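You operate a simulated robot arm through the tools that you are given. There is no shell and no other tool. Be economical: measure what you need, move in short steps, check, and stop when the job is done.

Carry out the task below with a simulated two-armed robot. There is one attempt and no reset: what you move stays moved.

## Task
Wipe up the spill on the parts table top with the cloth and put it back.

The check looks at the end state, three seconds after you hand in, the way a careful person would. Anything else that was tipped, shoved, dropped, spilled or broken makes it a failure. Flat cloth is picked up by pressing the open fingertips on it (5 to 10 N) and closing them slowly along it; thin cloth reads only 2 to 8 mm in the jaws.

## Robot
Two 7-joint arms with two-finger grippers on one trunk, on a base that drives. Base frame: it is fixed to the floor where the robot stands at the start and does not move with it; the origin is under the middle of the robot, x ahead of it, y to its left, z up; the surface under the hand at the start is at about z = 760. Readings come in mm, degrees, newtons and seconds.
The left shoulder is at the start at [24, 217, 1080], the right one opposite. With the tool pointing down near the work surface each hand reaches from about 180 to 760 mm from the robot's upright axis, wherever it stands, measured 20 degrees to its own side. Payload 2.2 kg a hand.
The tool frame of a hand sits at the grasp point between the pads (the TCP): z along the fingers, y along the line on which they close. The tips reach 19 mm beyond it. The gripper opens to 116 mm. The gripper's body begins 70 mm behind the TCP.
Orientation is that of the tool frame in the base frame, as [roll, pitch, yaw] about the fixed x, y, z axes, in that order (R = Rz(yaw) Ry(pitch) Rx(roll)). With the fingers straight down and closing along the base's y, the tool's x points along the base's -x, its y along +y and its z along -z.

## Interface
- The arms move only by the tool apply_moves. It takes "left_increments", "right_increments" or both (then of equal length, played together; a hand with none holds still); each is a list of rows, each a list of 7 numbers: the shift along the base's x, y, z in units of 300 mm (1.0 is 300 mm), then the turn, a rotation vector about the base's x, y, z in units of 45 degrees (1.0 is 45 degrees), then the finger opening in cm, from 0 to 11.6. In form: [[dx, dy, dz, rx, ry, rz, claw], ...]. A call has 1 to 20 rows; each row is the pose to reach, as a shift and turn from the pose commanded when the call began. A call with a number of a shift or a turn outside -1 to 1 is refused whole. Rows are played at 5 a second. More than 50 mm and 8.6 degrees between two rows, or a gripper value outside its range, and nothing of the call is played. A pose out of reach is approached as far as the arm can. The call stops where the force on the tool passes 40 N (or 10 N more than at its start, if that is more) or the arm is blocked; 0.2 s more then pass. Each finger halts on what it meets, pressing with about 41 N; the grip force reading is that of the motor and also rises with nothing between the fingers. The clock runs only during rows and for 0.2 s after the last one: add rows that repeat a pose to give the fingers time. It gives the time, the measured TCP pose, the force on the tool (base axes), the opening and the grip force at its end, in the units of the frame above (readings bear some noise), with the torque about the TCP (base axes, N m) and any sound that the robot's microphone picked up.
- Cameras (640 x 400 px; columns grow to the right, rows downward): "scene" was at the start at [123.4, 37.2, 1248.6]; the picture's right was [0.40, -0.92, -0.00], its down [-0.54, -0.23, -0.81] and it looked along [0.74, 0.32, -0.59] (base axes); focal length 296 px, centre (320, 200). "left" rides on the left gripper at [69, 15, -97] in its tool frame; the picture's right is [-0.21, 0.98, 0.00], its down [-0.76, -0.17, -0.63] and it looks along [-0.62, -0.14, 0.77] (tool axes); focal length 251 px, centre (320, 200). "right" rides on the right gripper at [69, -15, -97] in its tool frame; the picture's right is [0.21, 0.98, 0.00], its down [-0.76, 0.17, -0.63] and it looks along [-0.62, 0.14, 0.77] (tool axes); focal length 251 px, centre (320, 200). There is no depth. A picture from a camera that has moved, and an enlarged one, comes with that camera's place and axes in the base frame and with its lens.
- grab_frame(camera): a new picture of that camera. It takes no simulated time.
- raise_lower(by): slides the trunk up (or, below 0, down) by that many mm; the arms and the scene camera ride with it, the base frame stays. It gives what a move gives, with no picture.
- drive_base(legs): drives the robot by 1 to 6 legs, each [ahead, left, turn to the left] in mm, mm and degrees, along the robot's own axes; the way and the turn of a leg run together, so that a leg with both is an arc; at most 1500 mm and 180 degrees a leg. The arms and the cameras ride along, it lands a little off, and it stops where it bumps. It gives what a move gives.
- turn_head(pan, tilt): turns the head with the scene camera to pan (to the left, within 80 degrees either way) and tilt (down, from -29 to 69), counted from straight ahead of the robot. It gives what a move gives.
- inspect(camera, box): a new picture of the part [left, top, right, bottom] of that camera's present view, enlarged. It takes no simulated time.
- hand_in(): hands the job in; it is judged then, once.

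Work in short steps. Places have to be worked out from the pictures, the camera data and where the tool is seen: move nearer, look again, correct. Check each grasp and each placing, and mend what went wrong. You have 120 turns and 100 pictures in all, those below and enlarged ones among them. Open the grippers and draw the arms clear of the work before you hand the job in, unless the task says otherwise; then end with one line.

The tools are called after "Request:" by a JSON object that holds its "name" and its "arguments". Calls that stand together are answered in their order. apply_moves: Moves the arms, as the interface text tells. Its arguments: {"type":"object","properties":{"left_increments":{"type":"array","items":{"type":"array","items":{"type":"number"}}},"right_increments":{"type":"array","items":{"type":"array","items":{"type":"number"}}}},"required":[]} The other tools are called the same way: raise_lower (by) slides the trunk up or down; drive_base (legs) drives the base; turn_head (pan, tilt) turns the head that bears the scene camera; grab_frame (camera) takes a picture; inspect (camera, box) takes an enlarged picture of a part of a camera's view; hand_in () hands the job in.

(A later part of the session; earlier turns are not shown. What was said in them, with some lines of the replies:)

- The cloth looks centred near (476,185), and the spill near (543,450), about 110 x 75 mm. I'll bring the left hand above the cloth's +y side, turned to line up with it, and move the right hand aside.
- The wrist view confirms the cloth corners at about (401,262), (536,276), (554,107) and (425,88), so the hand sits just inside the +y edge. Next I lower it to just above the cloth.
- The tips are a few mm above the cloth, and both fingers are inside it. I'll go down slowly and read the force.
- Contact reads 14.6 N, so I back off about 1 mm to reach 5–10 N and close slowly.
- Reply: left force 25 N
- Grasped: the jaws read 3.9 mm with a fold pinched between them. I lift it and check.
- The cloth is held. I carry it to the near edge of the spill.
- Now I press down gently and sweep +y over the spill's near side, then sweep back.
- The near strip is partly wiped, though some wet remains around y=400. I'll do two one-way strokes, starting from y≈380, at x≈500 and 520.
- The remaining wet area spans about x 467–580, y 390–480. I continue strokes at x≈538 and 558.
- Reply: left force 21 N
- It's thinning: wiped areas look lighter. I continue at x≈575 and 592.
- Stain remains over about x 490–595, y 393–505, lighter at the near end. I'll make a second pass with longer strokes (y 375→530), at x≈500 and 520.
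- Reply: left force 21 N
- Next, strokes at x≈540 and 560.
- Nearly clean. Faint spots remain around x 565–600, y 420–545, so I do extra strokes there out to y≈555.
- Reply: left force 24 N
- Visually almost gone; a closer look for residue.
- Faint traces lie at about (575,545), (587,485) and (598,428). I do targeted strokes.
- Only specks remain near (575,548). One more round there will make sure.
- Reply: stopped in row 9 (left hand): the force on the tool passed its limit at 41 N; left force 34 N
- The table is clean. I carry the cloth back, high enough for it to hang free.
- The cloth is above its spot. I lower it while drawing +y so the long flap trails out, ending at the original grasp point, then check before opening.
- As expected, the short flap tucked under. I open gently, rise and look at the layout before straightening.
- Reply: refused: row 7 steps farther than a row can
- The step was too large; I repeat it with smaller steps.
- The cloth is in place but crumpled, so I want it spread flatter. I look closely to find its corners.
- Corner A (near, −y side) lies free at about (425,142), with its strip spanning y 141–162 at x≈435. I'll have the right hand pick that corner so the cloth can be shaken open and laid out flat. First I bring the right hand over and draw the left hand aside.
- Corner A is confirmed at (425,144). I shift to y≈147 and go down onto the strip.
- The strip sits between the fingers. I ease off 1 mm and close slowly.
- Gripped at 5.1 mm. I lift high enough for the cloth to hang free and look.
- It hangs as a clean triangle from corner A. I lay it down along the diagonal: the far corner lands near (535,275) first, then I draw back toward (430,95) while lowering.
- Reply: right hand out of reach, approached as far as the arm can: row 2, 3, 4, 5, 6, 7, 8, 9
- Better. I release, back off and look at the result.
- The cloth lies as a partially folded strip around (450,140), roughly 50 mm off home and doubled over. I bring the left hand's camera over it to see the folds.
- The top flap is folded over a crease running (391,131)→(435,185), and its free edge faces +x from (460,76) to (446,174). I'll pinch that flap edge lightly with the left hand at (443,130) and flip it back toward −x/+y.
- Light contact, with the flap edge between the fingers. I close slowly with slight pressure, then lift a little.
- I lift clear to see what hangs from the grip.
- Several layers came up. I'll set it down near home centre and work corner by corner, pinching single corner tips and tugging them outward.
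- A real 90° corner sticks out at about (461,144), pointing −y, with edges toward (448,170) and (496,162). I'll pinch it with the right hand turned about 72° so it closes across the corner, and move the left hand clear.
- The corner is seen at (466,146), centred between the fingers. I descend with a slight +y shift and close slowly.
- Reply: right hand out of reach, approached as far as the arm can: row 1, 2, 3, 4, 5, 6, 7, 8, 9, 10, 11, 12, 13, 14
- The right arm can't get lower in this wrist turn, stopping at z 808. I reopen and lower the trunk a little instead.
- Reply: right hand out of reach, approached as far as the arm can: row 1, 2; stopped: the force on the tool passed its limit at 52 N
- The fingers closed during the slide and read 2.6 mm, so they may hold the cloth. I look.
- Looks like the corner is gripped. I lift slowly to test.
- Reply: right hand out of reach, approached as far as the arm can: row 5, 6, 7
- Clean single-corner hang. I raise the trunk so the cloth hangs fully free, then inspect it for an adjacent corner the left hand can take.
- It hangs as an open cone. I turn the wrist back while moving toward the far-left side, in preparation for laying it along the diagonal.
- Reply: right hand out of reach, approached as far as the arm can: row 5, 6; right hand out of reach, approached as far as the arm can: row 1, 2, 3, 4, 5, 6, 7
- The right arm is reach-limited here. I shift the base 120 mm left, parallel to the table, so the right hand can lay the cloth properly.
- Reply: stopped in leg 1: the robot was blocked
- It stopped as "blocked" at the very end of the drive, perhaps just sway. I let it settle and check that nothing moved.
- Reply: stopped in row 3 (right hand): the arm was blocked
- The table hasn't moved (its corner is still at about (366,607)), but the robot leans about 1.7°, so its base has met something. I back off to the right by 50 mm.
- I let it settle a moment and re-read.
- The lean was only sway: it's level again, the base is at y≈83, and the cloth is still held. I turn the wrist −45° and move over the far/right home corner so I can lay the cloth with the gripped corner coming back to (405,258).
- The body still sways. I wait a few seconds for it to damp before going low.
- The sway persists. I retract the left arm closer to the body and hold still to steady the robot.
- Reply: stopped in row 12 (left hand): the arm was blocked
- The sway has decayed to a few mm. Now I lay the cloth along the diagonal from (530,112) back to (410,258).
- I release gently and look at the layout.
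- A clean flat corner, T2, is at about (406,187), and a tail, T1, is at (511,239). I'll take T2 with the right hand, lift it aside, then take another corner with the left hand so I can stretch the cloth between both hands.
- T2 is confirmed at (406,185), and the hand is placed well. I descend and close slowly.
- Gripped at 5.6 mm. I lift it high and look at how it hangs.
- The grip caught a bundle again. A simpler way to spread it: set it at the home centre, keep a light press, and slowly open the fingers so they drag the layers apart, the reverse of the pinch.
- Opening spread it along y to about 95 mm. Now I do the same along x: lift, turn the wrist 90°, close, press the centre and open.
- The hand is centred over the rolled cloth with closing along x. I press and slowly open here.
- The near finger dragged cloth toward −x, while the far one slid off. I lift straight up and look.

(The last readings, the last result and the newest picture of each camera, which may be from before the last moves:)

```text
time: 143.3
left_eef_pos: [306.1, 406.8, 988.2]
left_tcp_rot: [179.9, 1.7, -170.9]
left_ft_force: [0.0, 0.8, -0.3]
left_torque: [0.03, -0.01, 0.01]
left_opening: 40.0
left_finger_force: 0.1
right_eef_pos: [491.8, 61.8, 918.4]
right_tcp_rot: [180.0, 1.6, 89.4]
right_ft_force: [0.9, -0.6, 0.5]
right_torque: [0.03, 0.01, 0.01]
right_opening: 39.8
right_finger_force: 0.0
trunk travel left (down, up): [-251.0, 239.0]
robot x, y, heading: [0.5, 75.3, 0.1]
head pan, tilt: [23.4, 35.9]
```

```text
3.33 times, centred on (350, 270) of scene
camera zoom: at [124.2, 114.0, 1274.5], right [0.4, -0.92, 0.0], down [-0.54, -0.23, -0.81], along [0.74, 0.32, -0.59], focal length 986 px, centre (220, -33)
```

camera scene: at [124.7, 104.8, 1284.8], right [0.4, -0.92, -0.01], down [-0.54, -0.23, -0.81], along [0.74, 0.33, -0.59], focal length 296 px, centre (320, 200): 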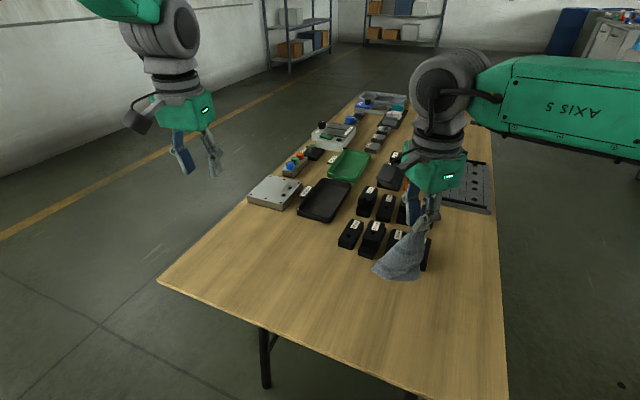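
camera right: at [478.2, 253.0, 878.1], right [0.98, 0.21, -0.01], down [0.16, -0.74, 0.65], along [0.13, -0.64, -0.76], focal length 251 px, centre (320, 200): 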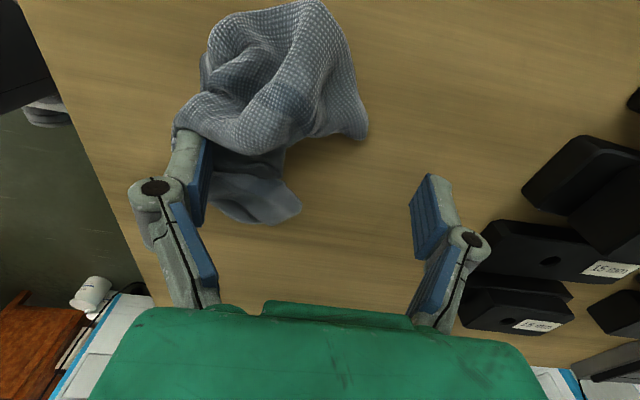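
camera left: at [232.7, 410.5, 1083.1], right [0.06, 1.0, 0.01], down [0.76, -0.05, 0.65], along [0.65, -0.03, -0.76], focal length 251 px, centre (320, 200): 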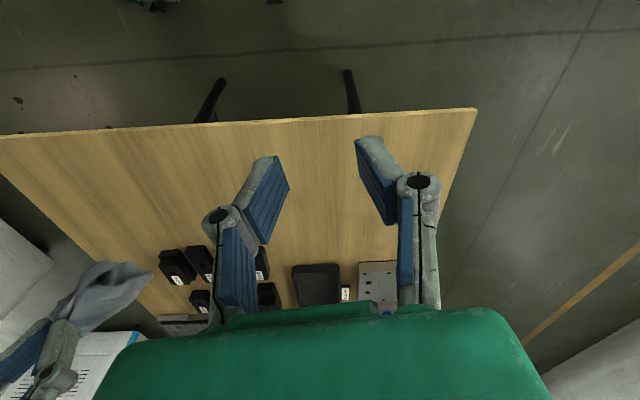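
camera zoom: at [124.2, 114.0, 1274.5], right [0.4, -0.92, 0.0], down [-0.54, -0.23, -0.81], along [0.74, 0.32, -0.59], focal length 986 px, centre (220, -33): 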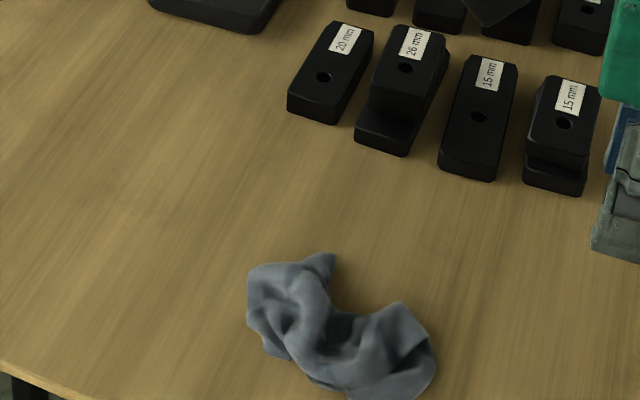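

The cloth's centroid is now about (465,190), within roughly 20 mm of home, but it is still bunched. I'll smooth it by pressing closed fingertips lightly near each lobe's rim and dragging outward, starting with the +x side and the −y/+x side.

Request:
{"name": "apply_moves", "arguments": {"right_increments": [[0.02, 0.13, -0.05, 0, 0, 0, 0], [0.04, 0.27, -0.1, 0, 0, 0, 0], [0.054, 0.4, -0.15, 0, 0, 0, 0], [0.054, 0.474, -0.27, 0, 0, 0, 0], [0.054, 0.474, -0.4, 0, 0, 0, 0], [0.054, 0.474, -0.45, 0, 0, 0, 0], [0.054, 0.474, -0.463, 0, 0, 0, 0], [0.1, 0.47, -0.463, 0, 0, 0, 0], [0.14, 0.465, -0.463, 0, 0, 0, 0], [0.177, 0.46, -0.463, 0, 0, 0, 0], [0.177, 0.46, -0.33, 0, 0, 0, 0], [0.09, 0.36, -0.3, 0, 0, 0, 0], [-0.03, 0.28, -0.3, 0, 0, 0, 0], [-0.066, 0.26, -0.4, 0, 0, 0, 0], [-0.066, 0.26, -0.463, 0, 0, 0, 0], [0, 0.23, -0.463, 0, 0, 0, 0], [0.07, 0.2, -0.463, 0, 0, 0, 0], [0.144, 0.167, -0.463, 0, 0, 0, 0], [0.144, 0.167, -0.33, 0, 0, 0, 0], [0.144, 0.1, -0.2, 0, 0, 0, 0]]}}

Request:
{"name": "inspect", "arguments": {"camera": "scene", "box": [270, 210, 430, 330]}}

```text
time: 147.5
left_eef_pos: [306.2, 405.9, 988.3]
left_tcp_rot: [179.7, 1.7, -170.9]
left_ft_force: [0.4, 1.0, 0.1]
left_torque: [0.0, 0.03, -0.02]
left_opening: 40.0
left_finger_force: 0.2
right_eef_pos: [536.9, 91.6, 858.9]
right_tcp_rot: [180.0, 1.6, 89.5]
right_ft_force: [0.2, 0.3, 0.0]
right_torque: [0.0, -0.02, -0.03]
right_opening: 0.3
right_finger_force: 28.5
trunk travel left (down, up): [-251.0, 239.0]
robot x, y, heading: [-1.5, 77.0, 0.2]
head pan, tilt: [23.4, 35.9]
```

```text
3.33 times, centred on (350, 270) of scene
camera zoom: at [122.9, 114.2, 1274.7], right [0.4, -0.92, 0.0], down [-0.54, -0.23, -0.81], along [0.74, 0.32, -0.59], focal length 986 px, centre (220, -33)
```

zoom: 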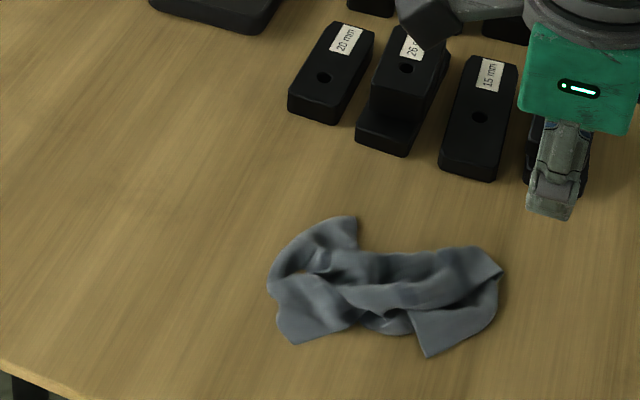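

Smoothing works well, and real corners have emerged. Next I drag the near-right corner (469,133) toward (425,95) and the near-left corner (445,213) toward (408,255).

Request:
{"name": "apply_moves", "arguments": {"right_increments": [[-0.1, 0.05, 0, 0, 0, 0, 0], [-0.2, 0.13, -0.05, 0, 0, 0, 0], [-0.223, 0.161, -0.15, 0, 0, 0, 0], [-0.223, 0.161, -0.25, 0, 0, 0, 0], [-0.223, 0.161, -0.266, 0, 0, 0, 0], [-0.27, 0.115, -0.266, 0, 0, 0, 0], [-0.32, 0.066, -0.266, 0, 0, 0, 0], [-0.373, 0.018, -0.266, 0, 0, 0, 0], [-0.373, 0.018, -0.12, 0, 0, 0, 0], [-0.34, 0.15, -0.1, 0, 0, 0, 0], [-0.3, 0.28, -0.1, 0, 0, 0, 0], [-0.283, 0.395, -0.13, 0, 0, 0, 0], [-0.283, 0.395, -0.25, 0, 0, 0, 0], [-0.283, 0.395, -0.266, 0, 0, 0, 0], [-0.33, 0.443, -0.266, 0, 0, 0, 0], [-0.38, 0.495, -0.266, 0, 0, 0, 0], [-0.43, 0.545, -0.266, 0, 0, 0, 0], [-0.43, 0.545, -0.13, 0, 0, 0, 0], [-0.43, 0.545, 0, 0, 0, 0, 0]]}}

Request:
{"name": "apply_moves", "arguments": {"right_increments": [[0, -0.15, 0.05, 0, 0, 0, 0], [0, -0.3, 0.1, 0, 0, 0, 0], [0, -0.45, 0.1, 0, 0, 0, 0], [0, -0.6, 0.1, 0, 0, 0, 0], [0, -0.7, 0.1, 0, 0, 0, 0]]}}

Request:
{"name": "inspect", "arguments": {"camera": "scene", "box": [270, 210, 430, 330]}}

```text
time: 151.5
left_eef_pos: [304.6, 406.2, 989.3]
left_tcp_rot: [179.8, 1.7, -170.7]
left_ft_force: [-1.5, -1.2, -0.1]
left_torque: [0.02, 0.02, 0.0]
left_opening: 40.0
left_finger_force: 0.1
right_eef_pos: [406.5, 256.0, 856.9]
right_tcp_rot: [-179.9, 1.6, 89.6]
right_ft_force: [-0.8, 0.6, 0.2]
right_torque: [0.01, 0.01, 0.01]
right_opening: 0.1
right_finger_force: 28.5
trunk travel left (down, up): [-251.0, 239.0]
robot x, y, heading: [0.2, 74.4, 0.1]
head pan, tilt: [23.4, 35.9]
```

```text
time: 152.7
left_eef_pos: [305.3, 406.5, 986.8]
left_tcp_rot: [179.8, 1.5, -170.9]
left_ft_force: [-1.1, 0.5, 0.0]
left_torque: [0.04, 0.01, -0.03]
left_opening: 40.0
left_finger_force: 0.1
right_eef_pos: [407.3, 43.2, 887.1]
right_tcp_rot: [-180.0, 1.5, 89.5]
right_ft_force: [0.7, 0.0, 0.4]
right_torque: [0.05, 0.0, 0.01]
right_opening: 0.1
right_finger_force: 28.3
trunk travel left (down, up): [-251.0, 239.0]
robot x, y, heading: [-0.7, 79.4, -0.0]
head pan, tilt: [23.4, 35.9]
```

```text
3.33 times, centred on (350, 270) of scene
camera zoom: at [123.4, 112.0, 1274.6], right [0.4, -0.92, 0.0], down [-0.54, -0.23, -0.81], along [0.74, 0.32, -0.59], focal length 986 px, centre (220, -33)
```

zoom: 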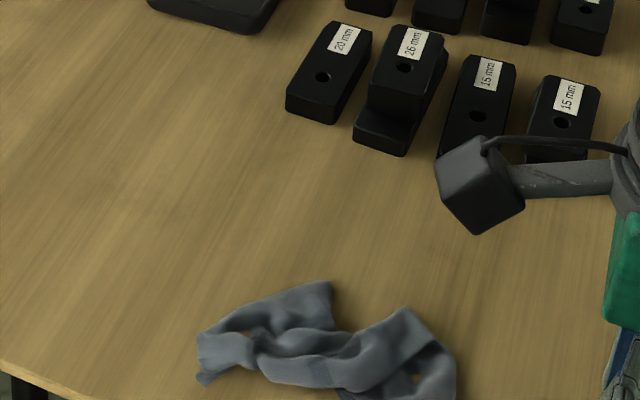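

The whole cloth slid toward −x as it spread, so I need to pin one side while dragging the other. I look at the full outline and turn the right wrist back.

Request:
{"name": "apply_moves", "arguments": {"right_increments": [[0, 0, 0, 0, 0, 0.16, 0], [0, 0, 0, 0, 0, 0.33, 0], [0, 0, 0, 0, 0, 0.5, 0], [0, 0, 0, 0, 0, 0.66, 0], [0, 0, 0, 0, 0, 0.83, 0], [0, 0, 0, 0, 0, 1.0, 0]]}}

Request:
{"name": "apply_moves", "arguments": {"right_increments": [[0, 0, 0, 0, 0, 0.16, 0], [0, 0, 0, 0, 0, 0.33, 0], [0, 0, 0, 0, 0, 0.5, 0], [0, 0, 0, 0, 0, 0.66, 0], [0, 0, 0, 0, 0, 0.83, 0], [0, 0, 0, 0, 0, 1.0, 0]]}}

Request:
{"name": "inspect", "arguments": {"camera": "scene", "box": [270, 260, 430, 380]}}

```text
time: 154.1
left_eef_pos: [305.7, 406.4, 988.0]
left_tcp_rot: [179.9, 1.7, -170.9]
left_ft_force: [-0.2, 0.1, -0.2]
left_torque: [0.0, 0.01, -0.01]
left_opening: 40.0
left_finger_force: 0.2
right_eef_pos: [407.7, 44.0, 887.9]
right_tcp_rot: [179.9, 1.4, 134.6]
right_ft_force: [0.1, -0.2, 0.1]
right_torque: [0.01, 0.03, 0.0]
right_opening: 0.1
right_finger_force: 28.5
trunk travel left (down, up): [-251.0, 239.0]
robot x, y, heading: [1.1, 81.4, 0.0]
head pan, tilt: [23.4, 35.9]
```

```text
time: 155.5
left_eef_pos: [305.9, 407.8, 987.3]
left_tcp_rot: [179.8, 1.7, -170.9]
left_ft_force: [-0.1, -0.2, 0.5]
left_torque: [-0.01, -0.03, 0.01]
left_opening: 39.7
left_finger_force: 0.0
right_eef_pos: [407.9, 44.7, 887.8]
right_tcp_rot: [179.9, 1.6, 179.6]
right_ft_force: [-0.4, -0.1, 0.7]
right_torque: [0.04, -0.03, 0.0]
right_opening: 0.1
right_finger_force: 27.8
trunk travel left (down, up): [-251.0, 239.0]
robot x, y, heading: [0.7, 77.3, 0.1]
head pan, tilt: [23.4, 35.9]
```

```text
3.33 times, centred on (350, 320) of scene
camera zoom: at [123.6, 113.7, 1274.6], right [0.4, -0.92, 0.0], down [-0.54, -0.23, -0.81], along [0.74, 0.32, -0.59], focal length 986 px, centre (220, -200)
```

zoom: 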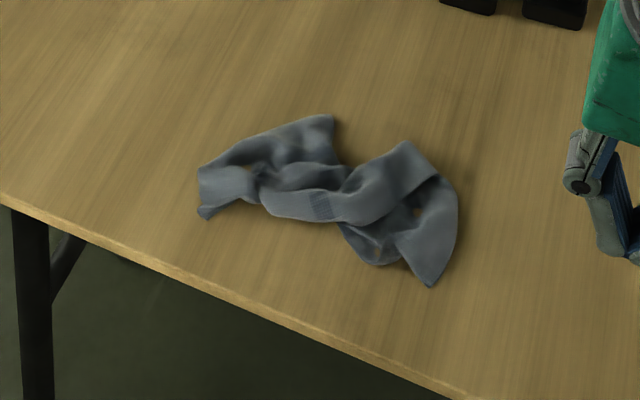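

Four corners are visible: a (494,199), b (404,245), c (415,119) and d (492,151). b and c are near their home places; a and d need pulling outward. First the left hand pins b while the right drags d toward (550,108).

Request:
{"name": "apply_moves", "arguments": {"left_increments": [[0.07, -0.106, -0.09, 0, 0, 0, 0], [0.14, -0.212, -0.18, 0, 0, 0, 0], [0.21, -0.318, -0.27, 0, 0, 0, 0], [0.28, -0.424, -0.36, 0, 0, 0, 0], [0.35, -0.53, -0.45, 0, 0, 0, 0], [0.35, -0.53, -0.58, 0, 0, 0, 0], [0.35, -0.53, -0.66, 0, 0, 0, 0], [0.35, -0.53, -0.69, 0, 0, 0, 0], [0.35, -0.53, -0.693, 0, 0, 0, 0], [0.35, -0.53, -0.693, 0, 0, 0, 0], [0.35, -0.53, -0.693, 0, 0, 0, 0], [0.35, -0.53, -0.693, 0, 0, 0, 0], [0.35, -0.53, -0.693, 0, 0, 0, 0], [0.35, -0.53, -0.6, 0, 0, 0, 0], [0.35, -0.53, -0.5, 0, 0, 0, 0]], "right_increments": [[0.05, 0.07, 0, 0, 0, 0, 0], [0.1, 0.14, 0, 0, 0, 0, 0], [0.15, 0.2, -0.03, 0, 0, 0, 0], [0.2, 0.27, -0.06, 0, 0, 0, 0], [0.257, 0.338, -0.12, 0, 0, 0, 0], [0.257, 0.338, -0.24, 0, 0, 0, 0], [0.257, 0.338, -0.33, 0, 0, 0, 0], [0.257, 0.338, -0.36, 0, 0, 0, 0], [0.257, 0.338, -0.362, 0, 0, 0, 0], [0.31, 0.306, -0.362, 0, 0, 0, 0], [0.365, 0.275, -0.362, 0, 0, 0, 0], [0.42, 0.243, -0.362, 0, 0, 0, 0], [0.473, 0.211, -0.362, 0, 0, 0, 0], [0.473, 0.211, -0.23, 0, 0, 0, 0], [0.473, 0.1, -0.12, 0, 0, 0, 0]]}}

Request:
{"name": "inspect", "arguments": {"camera": "right", "box": [200, 0, 640, 275]}}

```text
time: 158.7
left_eef_pos: [409.5, 247.4, 839.3]
left_tcp_rot: [179.7, 1.7, -170.9]
left_ft_force: [0.0, -0.6, 0.7]
left_torque: [0.03, -0.02, 0.01]
left_opening: 0.2
left_finger_force: 28.7
right_eef_pos: [549.3, 71.9, 852.0]
right_tcp_rot: [179.9, 1.5, 179.5]
right_ft_force: [-0.4, 0.2, 0.2]
right_torque: [0.03, 0.03, -0.03]
right_opening: 0.0
right_finger_force: 28.7
trunk travel left (down, up): [-251.0, 239.0]
robot x, y, heading: [1.3, 74.9, -0.1]
head pan, tilt: [23.4, 35.9]
```

```text
1.45 times, centred on (420, 138) of right
camera zoom: at [477.0, 56.6, 948.1], right [-0.21, 0.98, 0.0], down [0.74, 0.16, 0.65], along [0.64, 0.13, -0.76], focal length 366 px, centre (174, 291)
```

zoom: 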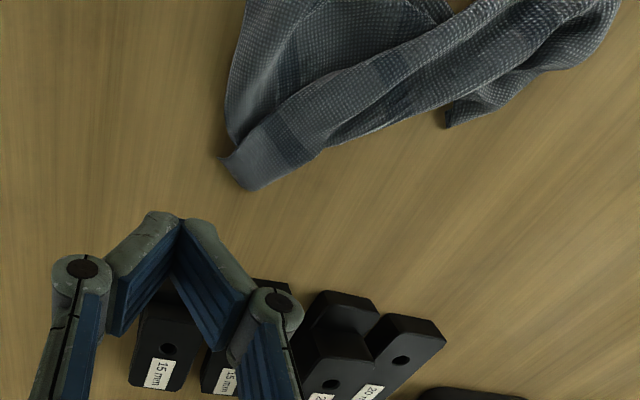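

Corner d is now at about (556,112), its home. Next the right hand pins corner c while the left drags a toward (535,268).

Request:
{"name": "apply_moves", "arguments": {"right_increments": [[-0.1, 0, 0, 0, 0, 0, 0], [-0.2, 0.02, 0, 0, 0, 0, 0], [-0.3, 0.05, 0, 0, 0, 0, 0], [-0.4, 0.1, 0, 0, 0, 0, 0], [-0.423, 0.143, -0.08, 0, 0, 0, 0], [-0.423, 0.143, -0.18, 0, 0, 0, 0], [-0.423, 0.143, -0.235, 0, 0, 0, 0], [-0.423, 0.143, -0.243, 0, 0, 0, 0], [-0.423, 0.143, -0.243, 0, 0, 0, 0], [-0.423, 0.143, -0.243, 0, 0, 0, 0], [-0.423, 0.143, -0.243, 0, 0, 0, 0], [-0.423, 0.143, -0.243, 0, 0, 0, 0], [-0.423, 0.143, -0.12, 0, 0, 0, 0], [-0.423, 0.1, 0, 0, 0, 0, 0]], "left_increments": [[0.06, -0.03, 0, 0, 0, 0, 0], [0.12, -0.06, 0, 0, 0, 0, 0], [0.18, -0.09, 0, 0, 0, 0, 0], [0.24, -0.12, 0, 0, 0, 0, 0], [0.288, -0.155, -0.03, 0, 0, 0, 0], [0.288, -0.155, -0.12, 0, 0, 0, 0], [0.288, -0.155, -0.18, 0, 0, 0, 0], [0.288, -0.155, -0.2, 0, 0, 0, 0], [0.32, -0.1, -0.2, 0, 0, 0, 0], [0.353, -0.044, -0.2, 0, 0, 0, 0], [0.386, 0.012, -0.2, 0, 0, 0, 0], [0.418, 0.069, -0.2, 0, 0, 0, 0], [0.418, 0.069, -0.07, 0, 0, 0, 0], [0.418, 0.16, 0.0, 0, 0, 0, 0]]}}

Request:
{"name": "apply_moves", "arguments": {"left_increments": [[0, 0.14, 0.05, 0, 0, 0, 0], [0, 0.28, 0.1, 0, 0, 0, 0], [0, 0.4, 0.1, 0, 0, 0, 0]], "right_increments": [[0, -0.14, 0.05, 0, 0, 0, 0], [0, -0.28, 0.1, 0, 0, 0, 0], [0, -0.4, 0.1, 0, 0, 0, 0]]}}

Request:
{"name": "inspect", "arguments": {"camera": "scene", "box": [270, 220, 430, 340]}}

```text
time: 161.7
left_eef_pos: [535.2, 296.8, 838.0]
left_tcp_rot: [179.8, 1.6, -170.9]
left_ft_force: [0.9, -0.9, -0.1]
left_torque: [0.0, -0.04, 0.01]
left_opening: 0.2
left_finger_force: 28.9
right_eef_pos: [421.0, 104.9, 851.2]
right_tcp_rot: [-179.9, 1.4, 179.5]
right_ft_force: [0.2, 0.2, -0.1]
right_torque: [0.0, -0.02, -0.02]
right_opening: 0.0
right_finger_force: 28.0
trunk travel left (down, up): [-251.0, 239.0]
robot x, y, heading: [-5.1, 79.9, -0.1]
head pan, tilt: [23.4, 35.9]
```

```text
time: 162.5
left_eef_pos: [534.9, 416.8, 866.9]
left_tcp_rot: [179.8, 1.5, -170.9]
left_ft_force: [-0.5, 0.2, 0.1]
left_torque: [-0.02, 0.05, 0.03]
left_opening: 0.0
left_finger_force: 28.6
right_eef_pos: [422.2, -15.4, 880.7]
right_tcp_rot: [179.9, 1.4, 179.4]
right_ft_force: [0.5, 0.3, -0.9]
right_torque: [0.0, 0.03, -0.04]
right_opening: 0.0
right_finger_force: 28.1
trunk travel left (down, up): [-251.0, 239.0]
robot x, y, heading: [0.5, 75.8, -0.3]
head pan, tilt: [23.4, 35.9]
```

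```text
3.33 times, centred on (350, 280) of scene
camera zoom: at [125.1, 113.8, 1274.4], right [0.4, -0.92, 0.0], down [-0.54, -0.23, -0.81], along [0.74, 0.32, -0.59], focal length 986 px, centre (220, -67)
```

zoom: 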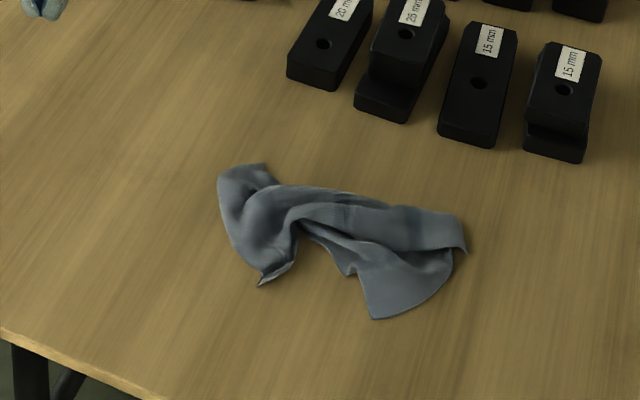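

Very good: a is at (530,276), its home, and d is at (528,124). b (456,231) and c (461,164) got pulled in. Now the left pins a and the right drags c toward (428,95).

Request:
{"name": "apply_moves", "arguments": {"left_increments": [[-0.05, -0.13, 0, 0, 0, 0, 0], [-0.05, -0.26, -0.03, 0, 0, 0, 0], [-0.05, -0.39, -0.08, 0, 0, 0, 0], [-0.05, -0.517, -0.13, 0, 0, 0, 0], [-0.05, -0.517, -0.22, 0, 0, 0, 0], [-0.05, -0.517, -0.27, 0, 0, 0, 0], [-0.05, -0.517, -0.287, 0, 0, 0, 0], [-0.05, -0.517, -0.294, 0, 0, 0, 0], [-0.05, -0.517, -0.294, 0, 0, 0, 0], [-0.05, -0.517, -0.294, 0, 0, 0, 0], [-0.05, -0.517, -0.294, 0, 0, 0, 0], [-0.05, -0.517, -0.294, 0, 0, 0, 0], [-0.05, -0.517, -0.18, 0, 0, 0, 0], [-0.05, -0.517, -0.1, 0, 0, 0, 0]], "right_increments": [[0.03, 0.12, 0, 0, 0, 0, 0], [0.06, 0.24, 0, 0, 0, 0, 0], [0.09, 0.36, -0.02, 0, 0, 0, 0], [0.12, 0.48, -0.06, 0, 0, 0, 0], [0.153, 0.578, -0.14, 0, 0, 0, 0], [0.153, 0.578, -0.25, 0, 0, 0, 0], [0.153, 0.578, -0.325, 0, 0, 0, 0], [0.153, 0.578, -0.338, 0, 0, 0, 0], [0.122, 0.525, -0.338, 0, 0, 0, 0], [0.09, 0.473, -0.338, 0, 0, 0, 0], [0.058, 0.42, -0.338, 0, 0, 0, 0], [0.027, 0.368, -0.338, 0, 0, 0, 0], [0.027, 0.368, -0.2, 0, 0, 0, 0], [0.027, 0.3, -0.1, 0, 0, 0, 0]]}}

Request:
{"name": "inspect", "arguments": {"camera": "scene", "box": [270, 220, 430, 340]}}

```text
time: 165.5
left_eef_pos: [519.1, 260.3, 837.9]
left_tcp_rot: [179.8, 1.6, -170.8]
left_ft_force: [-0.3, -0.3, -0.8]
left_torque: [0.03, -0.01, -0.03]
left_opening: 0.2
left_finger_force: 28.1
right_eef_pos: [430.0, 73.5, 851.8]
right_tcp_rot: [179.9, 1.5, 179.4]
right_ft_force: [-0.3, -0.4, 0.0]
right_torque: [0.01, 0.0, -0.03]
right_opening: 0.0
right_finger_force: 28.3
trunk travel left (down, up): [-251.0, 239.0]
robot x, y, heading: [0.2, 74.9, 0.1]
head pan, tilt: [23.4, 35.9]
```

```text
3.33 times, centred on (350, 280) of scene
camera zoom: at [124.1, 112.4, 1274.6], right [0.4, -0.92, 0.0], down [-0.54, -0.23, -0.81], along [0.74, 0.32, -0.59], focal length 986 px, centre (220, -67)
```

zoom: 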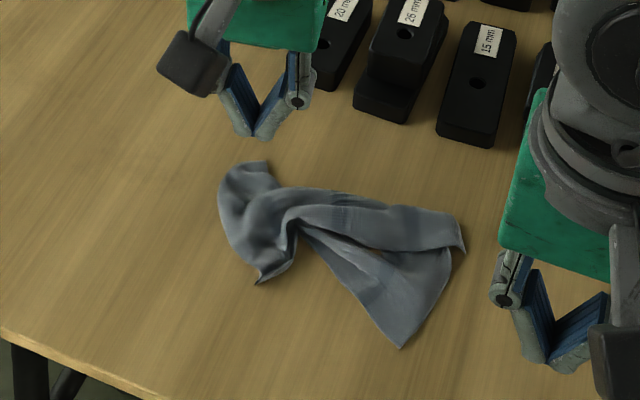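

c moved out to (448,143). Now the right pins d and the left drags b toward (405,265).

Request:
{"name": "apply_moves", "arguments": {"right_increments": [[0.1, 0.03, 0, 0, 0, 0, 0], [0.2, 0.08, 0, 0, 0, 0, 0], [0.307, 0.15, -0.02, 0, 0, 0, 0], [0.307, 0.182, -0.12, 0, 0, 0, 0], [0.307, 0.182, -0.22, 0, 0, 0, 0], [0.307, 0.182, -0.243, 0, 0, 0, 0], [0.307, 0.182, -0.243, 0, 0, 0, 0], [0.307, 0.182, -0.243, 0, 0, 0, 0], [0.307, 0.182, -0.243, 0, 0, 0, 0], [0.307, 0.182, -0.243, 0, 0, 0, 0], [0.307, 0.182, -0.243, 0, 0, 0, 0], [0.307, 0.182, -0.12, 0, 0, 0, 0], [0.307, 0.1, 0, 0, 0, 0, 0]], "left_increments": [[-0.06, -0.03, 0, 0, 0, 0, 0], [-0.12, -0.06, 0, 0, 0, 0, 0], [-0.187, -0.09, -0.03, 0, 0, 0, 0], [-0.187, -0.09, -0.12, 0, 0, 0, 0], [-0.187, -0.09, -0.17, 0, 0, 0, 0], [-0.187, -0.09, -0.192, 0, 0, 0, 0], [-0.187, -0.09, -0.198, 0, 0, 0, 0], [-0.235, -0.063, -0.198, 0, 0, 0, 0], [-0.283, -0.036, -0.198, 0, 0, 0, 0], [-0.332, -0.01, -0.198, 0, 0, 0, 0], [-0.38, 0.017, -0.198, 0, 0, 0, 0], [-0.38, 0.017, -0.06, 0, 0, 0, 0], [-0.38, 0.1, 0.03, 0, 0, 0, 0]]}}

Request:
{"name": "apply_moves", "arguments": {"left_increments": [[0, 0.14, 0.05, 0, 0, 0, 0], [0, 0.28, 0.1, 0, 0, 0, 0], [0, 0.4, 0.1, 0, 0, 0, 0]], "right_increments": [[0, -0.14, 0.05, 0, 0, 0, 0], [0, -0.28, 0.1, 0, 0, 0, 0], [0, -0.4, 0.1, 0, 0, 0, 0]]}}

Request:
{"name": "inspect", "arguments": {"camera": "scene", "box": [270, 220, 430, 340]}}

```text
time: 168.3
left_eef_pos: [405.9, 290.3, 847.5]
left_tcp_rot: [179.7, 1.5, -170.9]
left_ft_force: [0.0, -0.3, 0.1]
left_torque: [0.02, -0.01, -0.01]
left_opening: 0.0
left_finger_force: 28.2
right_eef_pos: [521.4, 102.8, 850.6]
right_tcp_rot: [-180.0, 1.4, 179.4]
right_ft_force: [-0.2, -0.4, 0.3]
right_torque: [-0.02, -0.01, -0.04]
right_opening: 0.0
right_finger_force: 28.2
trunk travel left (down, up): [-251.0, 239.0]
robot x, y, heading: [3.9, 78.8, 0.2]
head pan, tilt: [23.4, 35.9]
```

```text
time: 169.1
left_eef_pos: [407.4, 412.2, 878.7]
left_tcp_rot: [179.8, 1.7, -170.9]
left_ft_force: [0.5, -0.6, 0.0]
left_torque: [0.0, -0.02, 0.01]
left_opening: 0.1
left_finger_force: 28.7
right_eef_pos: [522.4, -15.7, 880.8]
right_tcp_rot: [-179.9, 1.3, 179.4]
right_ft_force: [-0.3, 0.6, -0.4]
right_torque: [0.02, 0.03, 0.02]
right_opening: 0.0
right_finger_force: 28.4
trunk travel left (down, up): [-251.0, 239.0]
robot x, y, heading: [-0.9, 77.1, 0.1]
head pan, tilt: [23.4, 35.9]
```

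```text
3.33 times, centred on (350, 280) of scene
camera zoom: at [125.0, 113.8, 1274.4], right [0.4, -0.92, 0.0], down [-0.54, -0.23, -0.81], along [0.74, 0.32, -0.59], focal length 986 px, centre (220, -67)
```

zoom: 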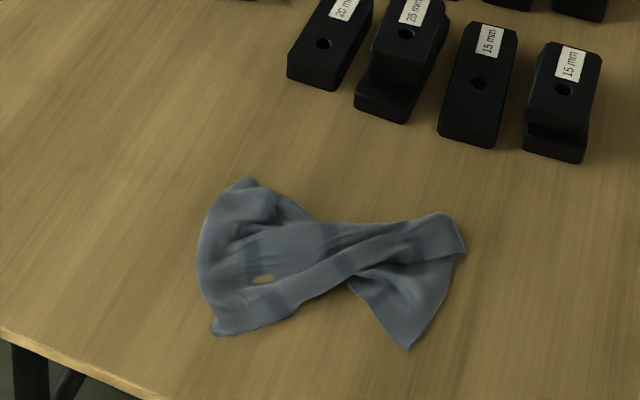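

Now a bowtie, with corners a (525,266), b (415,243), d (529,124), c (451,141), centred at about (480,193). I continue: the left pins b while the right drags d out to (555,104).

Request:
{"name": "apply_moves", "arguments": {"left_increments": [[0.037, -0.13, 0, 0, 0, 0, 0], [0.037, -0.27, -0.03, 0, 0, 0, 0], [0.037, -0.41, -0.08, 0, 0, 0, 0], [0.037, -0.54, -0.15, 0, 0, 0, 0], [0.037, -0.563, -0.27, 0, 0, 0, 0], [0.037, -0.563, -0.32, 0, 0, 0, 0], [0.037, -0.563, -0.334, 0, 0, 0, 0], [0.037, -0.563, -0.334, 0, 0, 0, 0], [0.037, -0.563, -0.334, 0, 0, 0, 0], [0.037, -0.563, -0.334, 0, 0, 0, 0], [0.037, -0.563, -0.334, 0, 0, 0, 0], [0.037, -0.563, -0.2, 0, 0, 0, 0], [0.037, -0.5, -0.1, 0, 0, 0, 0]], "right_increments": [[0, 0.12, 0, 0, 0, 0, 0], [0, 0.25, -0.03, 0, 0, 0, 0], [-0.007, 0.38, -0.08, 0, 0, 0, 0], [-0.007, 0.493, -0.14, 0, 0, 0, 0], [-0.007, 0.493, -0.26, 0, 0, 0, 0], [-0.007, 0.493, -0.325, 0, 0, 0, 0], [-0.007, 0.493, -0.339, 0, 0, 0, 0], [0.03, 0.463, -0.339, 0, 0, 0, 0], [0.07, 0.43, -0.339, 0, 0, 0, 0], [0.11, 0.4, -0.339, 0, 0, 0, 0], [0.11, 0.4, -0.339, 0, 0, 0, 0], [0.11, 0.4, -0.2, 0, 0, 0, 0], [0.1, 0.3, -0.1, 0, 0, 0, 0]]}}

```text
time: 171.0
left_eef_pos: [416.8, 241.1, 779.9]
left_tcp_rot: [179.7, 2.1, -170.8]
left_ft_force: [-3.6, -0.3, 16.8]
left_torque: [-0.08, 0.01, -0.04]
left_opening: 0.0
left_finger_force: 28.7
right_eef_pos: [532.3, 121.4, 781.0]
right_tcp_rot: [179.8, 1.6, 179.5]
right_ft_force: [-0.3, -0.1, 0.5]
right_torque: [0.0, -0.02, 0.01]
right_opening: 0.0
right_finger_force: 28.3
trunk travel left (down, up): [-251.0, 239.0]
robot x, y, heading: [3.0, 80.4, 0.3]
head pan, tilt: [23.4, 35.9]
stopped in row 9 (left hand): the force on the tool passed its limit at 41 N (the readings are from after the stop); the commanded pose is now the measured one
```

The left press was a bit strong; I ease it and finish the drag.

Request:
{"name": "apply_moves", "arguments": {"left_increments": [[0, 0, 0.002, 0, 0, 0, 0], [0, 0, 0.002, 0, 0, 0, 0], [0, 0, 0.002, 0, 0, 0, 0], [0, 0, 0.12, 0, 0, 0, 0], [0, 0.1, 0.2, 0, 0, 0, 0]], "right_increments": [[0, 0, -0.006, 0, 0, 0, 0], [0.04, -0.03, -0.006, 0, 0, 0, 0], [0.077, -0.057, -0.006, 0, 0, 0, 0], [0.077, -0.057, 0.12, 0, 0, 0, 0], [0.05, -0.15, 0.22, 0, 0, 0, 0]]}}

Request:
{"name": "inspect", "arguments": {"camera": "scene", "box": [270, 220, 430, 340]}}

```text
time: 172.2
left_eef_pos: [417.2, 271.9, 839.1]
left_tcp_rot: [179.7, 1.9, -170.8]
left_ft_force: [0.4, -0.4, -0.6]
left_torque: [0.0, -0.04, 0.01]
left_opening: 0.2
left_finger_force: 28.3
right_eef_pos: [547.9, 76.6, 845.1]
right_tcp_rot: [179.9, 1.6, 179.5]
right_ft_force: [0.2, -0.3, -0.2]
right_torque: [-0.03, -0.02, 0.01]
right_opening: 0.0
right_finger_force: 28.5
trunk travel left (down, up): [-251.0, 239.0]
robot x, y, heading: [1.0, 78.9, 0.1]
head pan, tilt: [23.4, 35.9]
```

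```text
3.33 times, centred on (350, 280) of scene
camera zoom: at [124.2, 113.2, 1274.5], right [0.4, -0.92, 0.0], down [-0.54, -0.23, -0.81], along [0.74, 0.32, -0.59], focal length 986 px, centre (220, -67)
```

zoom: 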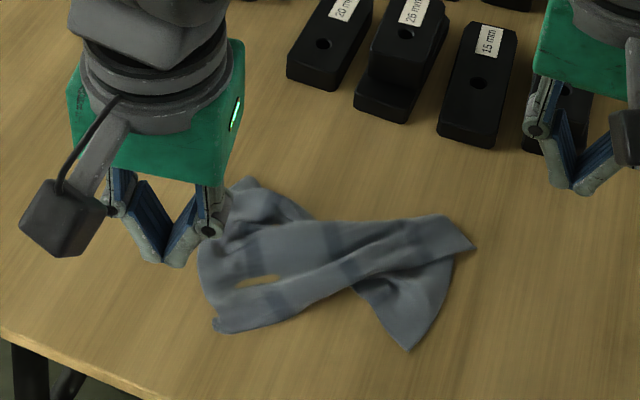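

Next: the left pins a, and the right drags c from (456,147) to (424,92).

Request:
{"name": "apply_moves", "arguments": {"left_increments": [[0.12, 0, 0, 0, 0, 0, 0], [0.24, -0.02, 0, 0, 0, 0, 0], [0.337, -0.053, -0.03, 0, 0, 0, 0], [0.337, -0.053, -0.12, 0, 0, 0, 0], [0.337, -0.053, -0.17, 0, 0, 0, 0], [0.337, -0.053, -0.192, 0, 0, 0, 0], [0.337, -0.053, -0.197, 0, 0, 0, 0], [0.337, -0.053, -0.197, 0, 0, 0, 0], [0.337, -0.053, -0.197, 0, 0, 0, 0], [0.337, -0.053, -0.197, 0, 0, 0, 0], [0.337, -0.053, -0.197, 0, 0, 0, 0], [0.337, -0.053, -0.08, 0, 0, 0, 0], [0.337, 0.05, 0.03, 0, 0, 0, 0], [0.337, 0.2, 0.08, 0, 0, 0, 0], [0.337, 0.35, 0.1, 0, 0, 0, 0]], "right_increments": [[-0.1, 0.05, 0, 0, 0, 0, 0], [-0.2, 0.12, 0, 0, 0, 0, 0], [-0.307, 0.2, 0, 0, 0, 0, 0], [-0.307, 0.233, -0.08, 0, 0, 0, 0], [-0.307, 0.233, -0.17, 0, 0, 0, 0], [-0.307, 0.233, -0.21, 0, 0, 0, 0], [-0.307, 0.233, -0.223, 0, 0, 0, 0], [-0.335, 0.185, -0.223, 0, 0, 0, 0], [-0.36, 0.14, -0.223, 0, 0, 0, 0], [-0.387, 0.095, -0.223, 0, 0, 0, 0], [-0.413, 0.05, -0.223, 0, 0, 0, 0], [-0.413, 0.05, -0.1, 0, 0, 0, 0], [-0.413, 0, 0.03, 0, 0, 0, 0], [-0.413, -0.14, 0.08, 0, 0, 0, 0], [-0.413, -0.28, 0.1, 0, 0, 0, 0]]}}

Request:
{"name": "inspect", "arguments": {"camera": "scene", "box": [270, 220, 430, 340]}}

```text
time: 175.4
left_eef_pos: [518.2, 377.3, 870.7]
left_tcp_rot: [-180.0, 2.2, -170.7]
left_ft_force: [0.1, -1.1, -0.1]
left_torque: [-0.02, 0.02, 0.0]
left_opening: 0.1
left_finger_force: 28.1
right_eef_pos: [423.1, -6.7, 879.4]
right_tcp_rot: [179.9, 1.6, 179.6]
right_ft_force: [-0.4, 0.0, 0.5]
right_torque: [-0.01, -0.05, 0.02]
right_opening: 0.2
right_finger_force: 28.5
trunk travel left (down, up): [-251.0, 239.0]
robot x, y, heading: [-2.9, 74.4, 0.2]
head pan, tilt: [23.4, 35.9]
```

```text
3.33 times, centred on (350, 280) of scene
camera zoom: at [124.0, 113.4, 1274.5], right [0.4, -0.92, 0.0], down [-0.54, -0.23, -0.81], along [0.74, 0.32, -0.59], focal length 986 px, centre (220, -67)
```

zoom: 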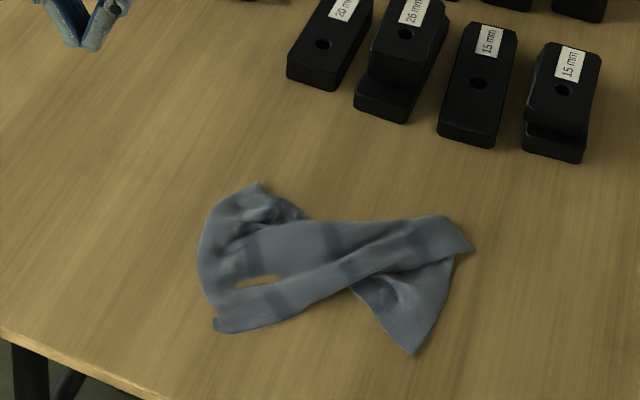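

The cloth now lies low and spread over its home area, centred at about (478,192) against the original (479,183). I open the grippers, draw both arms clear and make a last check of the whole table.

Request:
{"name": "apply_moves", "arguments": {"left_increments": [[-0.1, 0.06, 0.1, 0, 0, 0, 2], [-0.2, 0.12, 0.2, 0, 0, 0, 4], [-0.3, 0.16, 0.3, 0, 0, 0, 6], [-0.42, 0.18, 0.4, 0, 0, 0, 8], [-0.54, 0.18, 0.45, 0, 0, 0, 8], [-0.66, 0.18, 0.45, 0, 0, 0, 8]], "right_increments": [[0, -0.1, 0.1, 0, 0, 0, 2], [-0.02, -0.2, 0.2, 0, 0, 0, 4], [-0.06, -0.3, 0.3, 0, 0, 0, 6], [-0.12, -0.4, 0.4, 0, 0, 0, 8], [-0.2, -0.5, 0.45, 0, 0, 0, 8], [-0.2, -0.6, 0.45, 0, 0, 0, 8]]}}

Request:
{"name": "grab_frame", "arguments": {"camera": "scene"}}

Request:
{"name": "inspect", "arguments": {"camera": "scene", "box": [150, 190, 350, 320]}}

```text
time: 176.8
left_eef_pos: [321.6, 424.6, 1006.2]
left_tcp_rot: [179.6, 2.2, -170.8]
left_ft_force: [-0.3, -0.3, -0.3]
left_torque: [0.04, -0.02, -0.05]
left_opening: 80.3
left_finger_force: 0.1
right_eef_pos: [362.5, -193.4, 1012.1]
right_tcp_rot: [179.7, 1.5, 179.5]
right_ft_force: [-0.4, -0.3, -0.2]
right_torque: [0.04, 0.0, -0.02]
right_opening: 79.9
right_finger_force: 0.0
trunk travel left (down, up): [-251.0, 239.0]
robot x, y, heading: [2.0, 77.0, 0.1]
head pan, tilt: [23.4, 35.9]
```

```text
12 pictures are left
camera scene: at [122.4, 106.1, 1274.8], right [0.4, -0.92, -0.01], down [-0.54, -0.23, -0.81], along [0.74, 0.33, -0.59], focal length 296 px, centre (320, 200)
```

scene: 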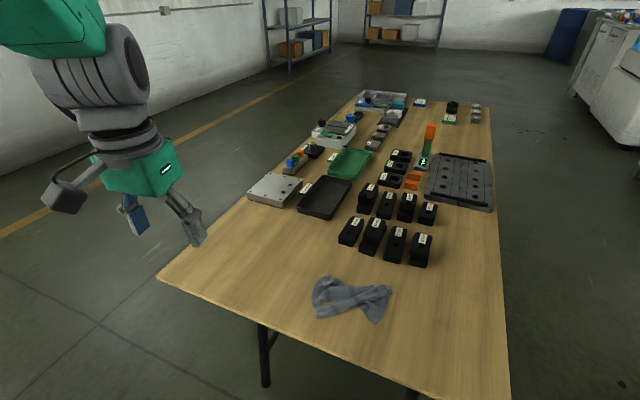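

```text
3.08 times, centred on (250, 255) of scene
camera zoom: at [122.4, 106.1, 1274.8], right [0.4, -0.92, -0.01], down [-0.54, -0.23, -0.81], along [0.74, 0.33, -0.59], focal length 911 px, centre (535, 31)
```

zoom: 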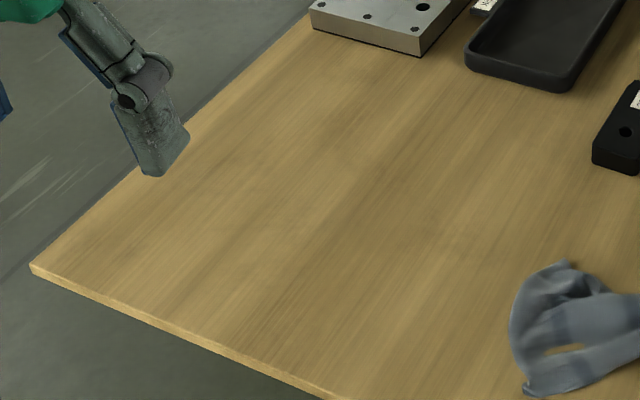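

The spill area is clean, the parts are undisturbed, and the cloth rests at its home spot with both grippers open and clear, so I hand the job in.

Request:
{"name": "hand_in", "arguments": {}}

```text
The job is handed in.
```

I wiped up the spill and put the cloth back at its original spot, within about 10 mm of centre; it is spread out but still creased rather than fully flat, and nothing else on the table looks disturbed.
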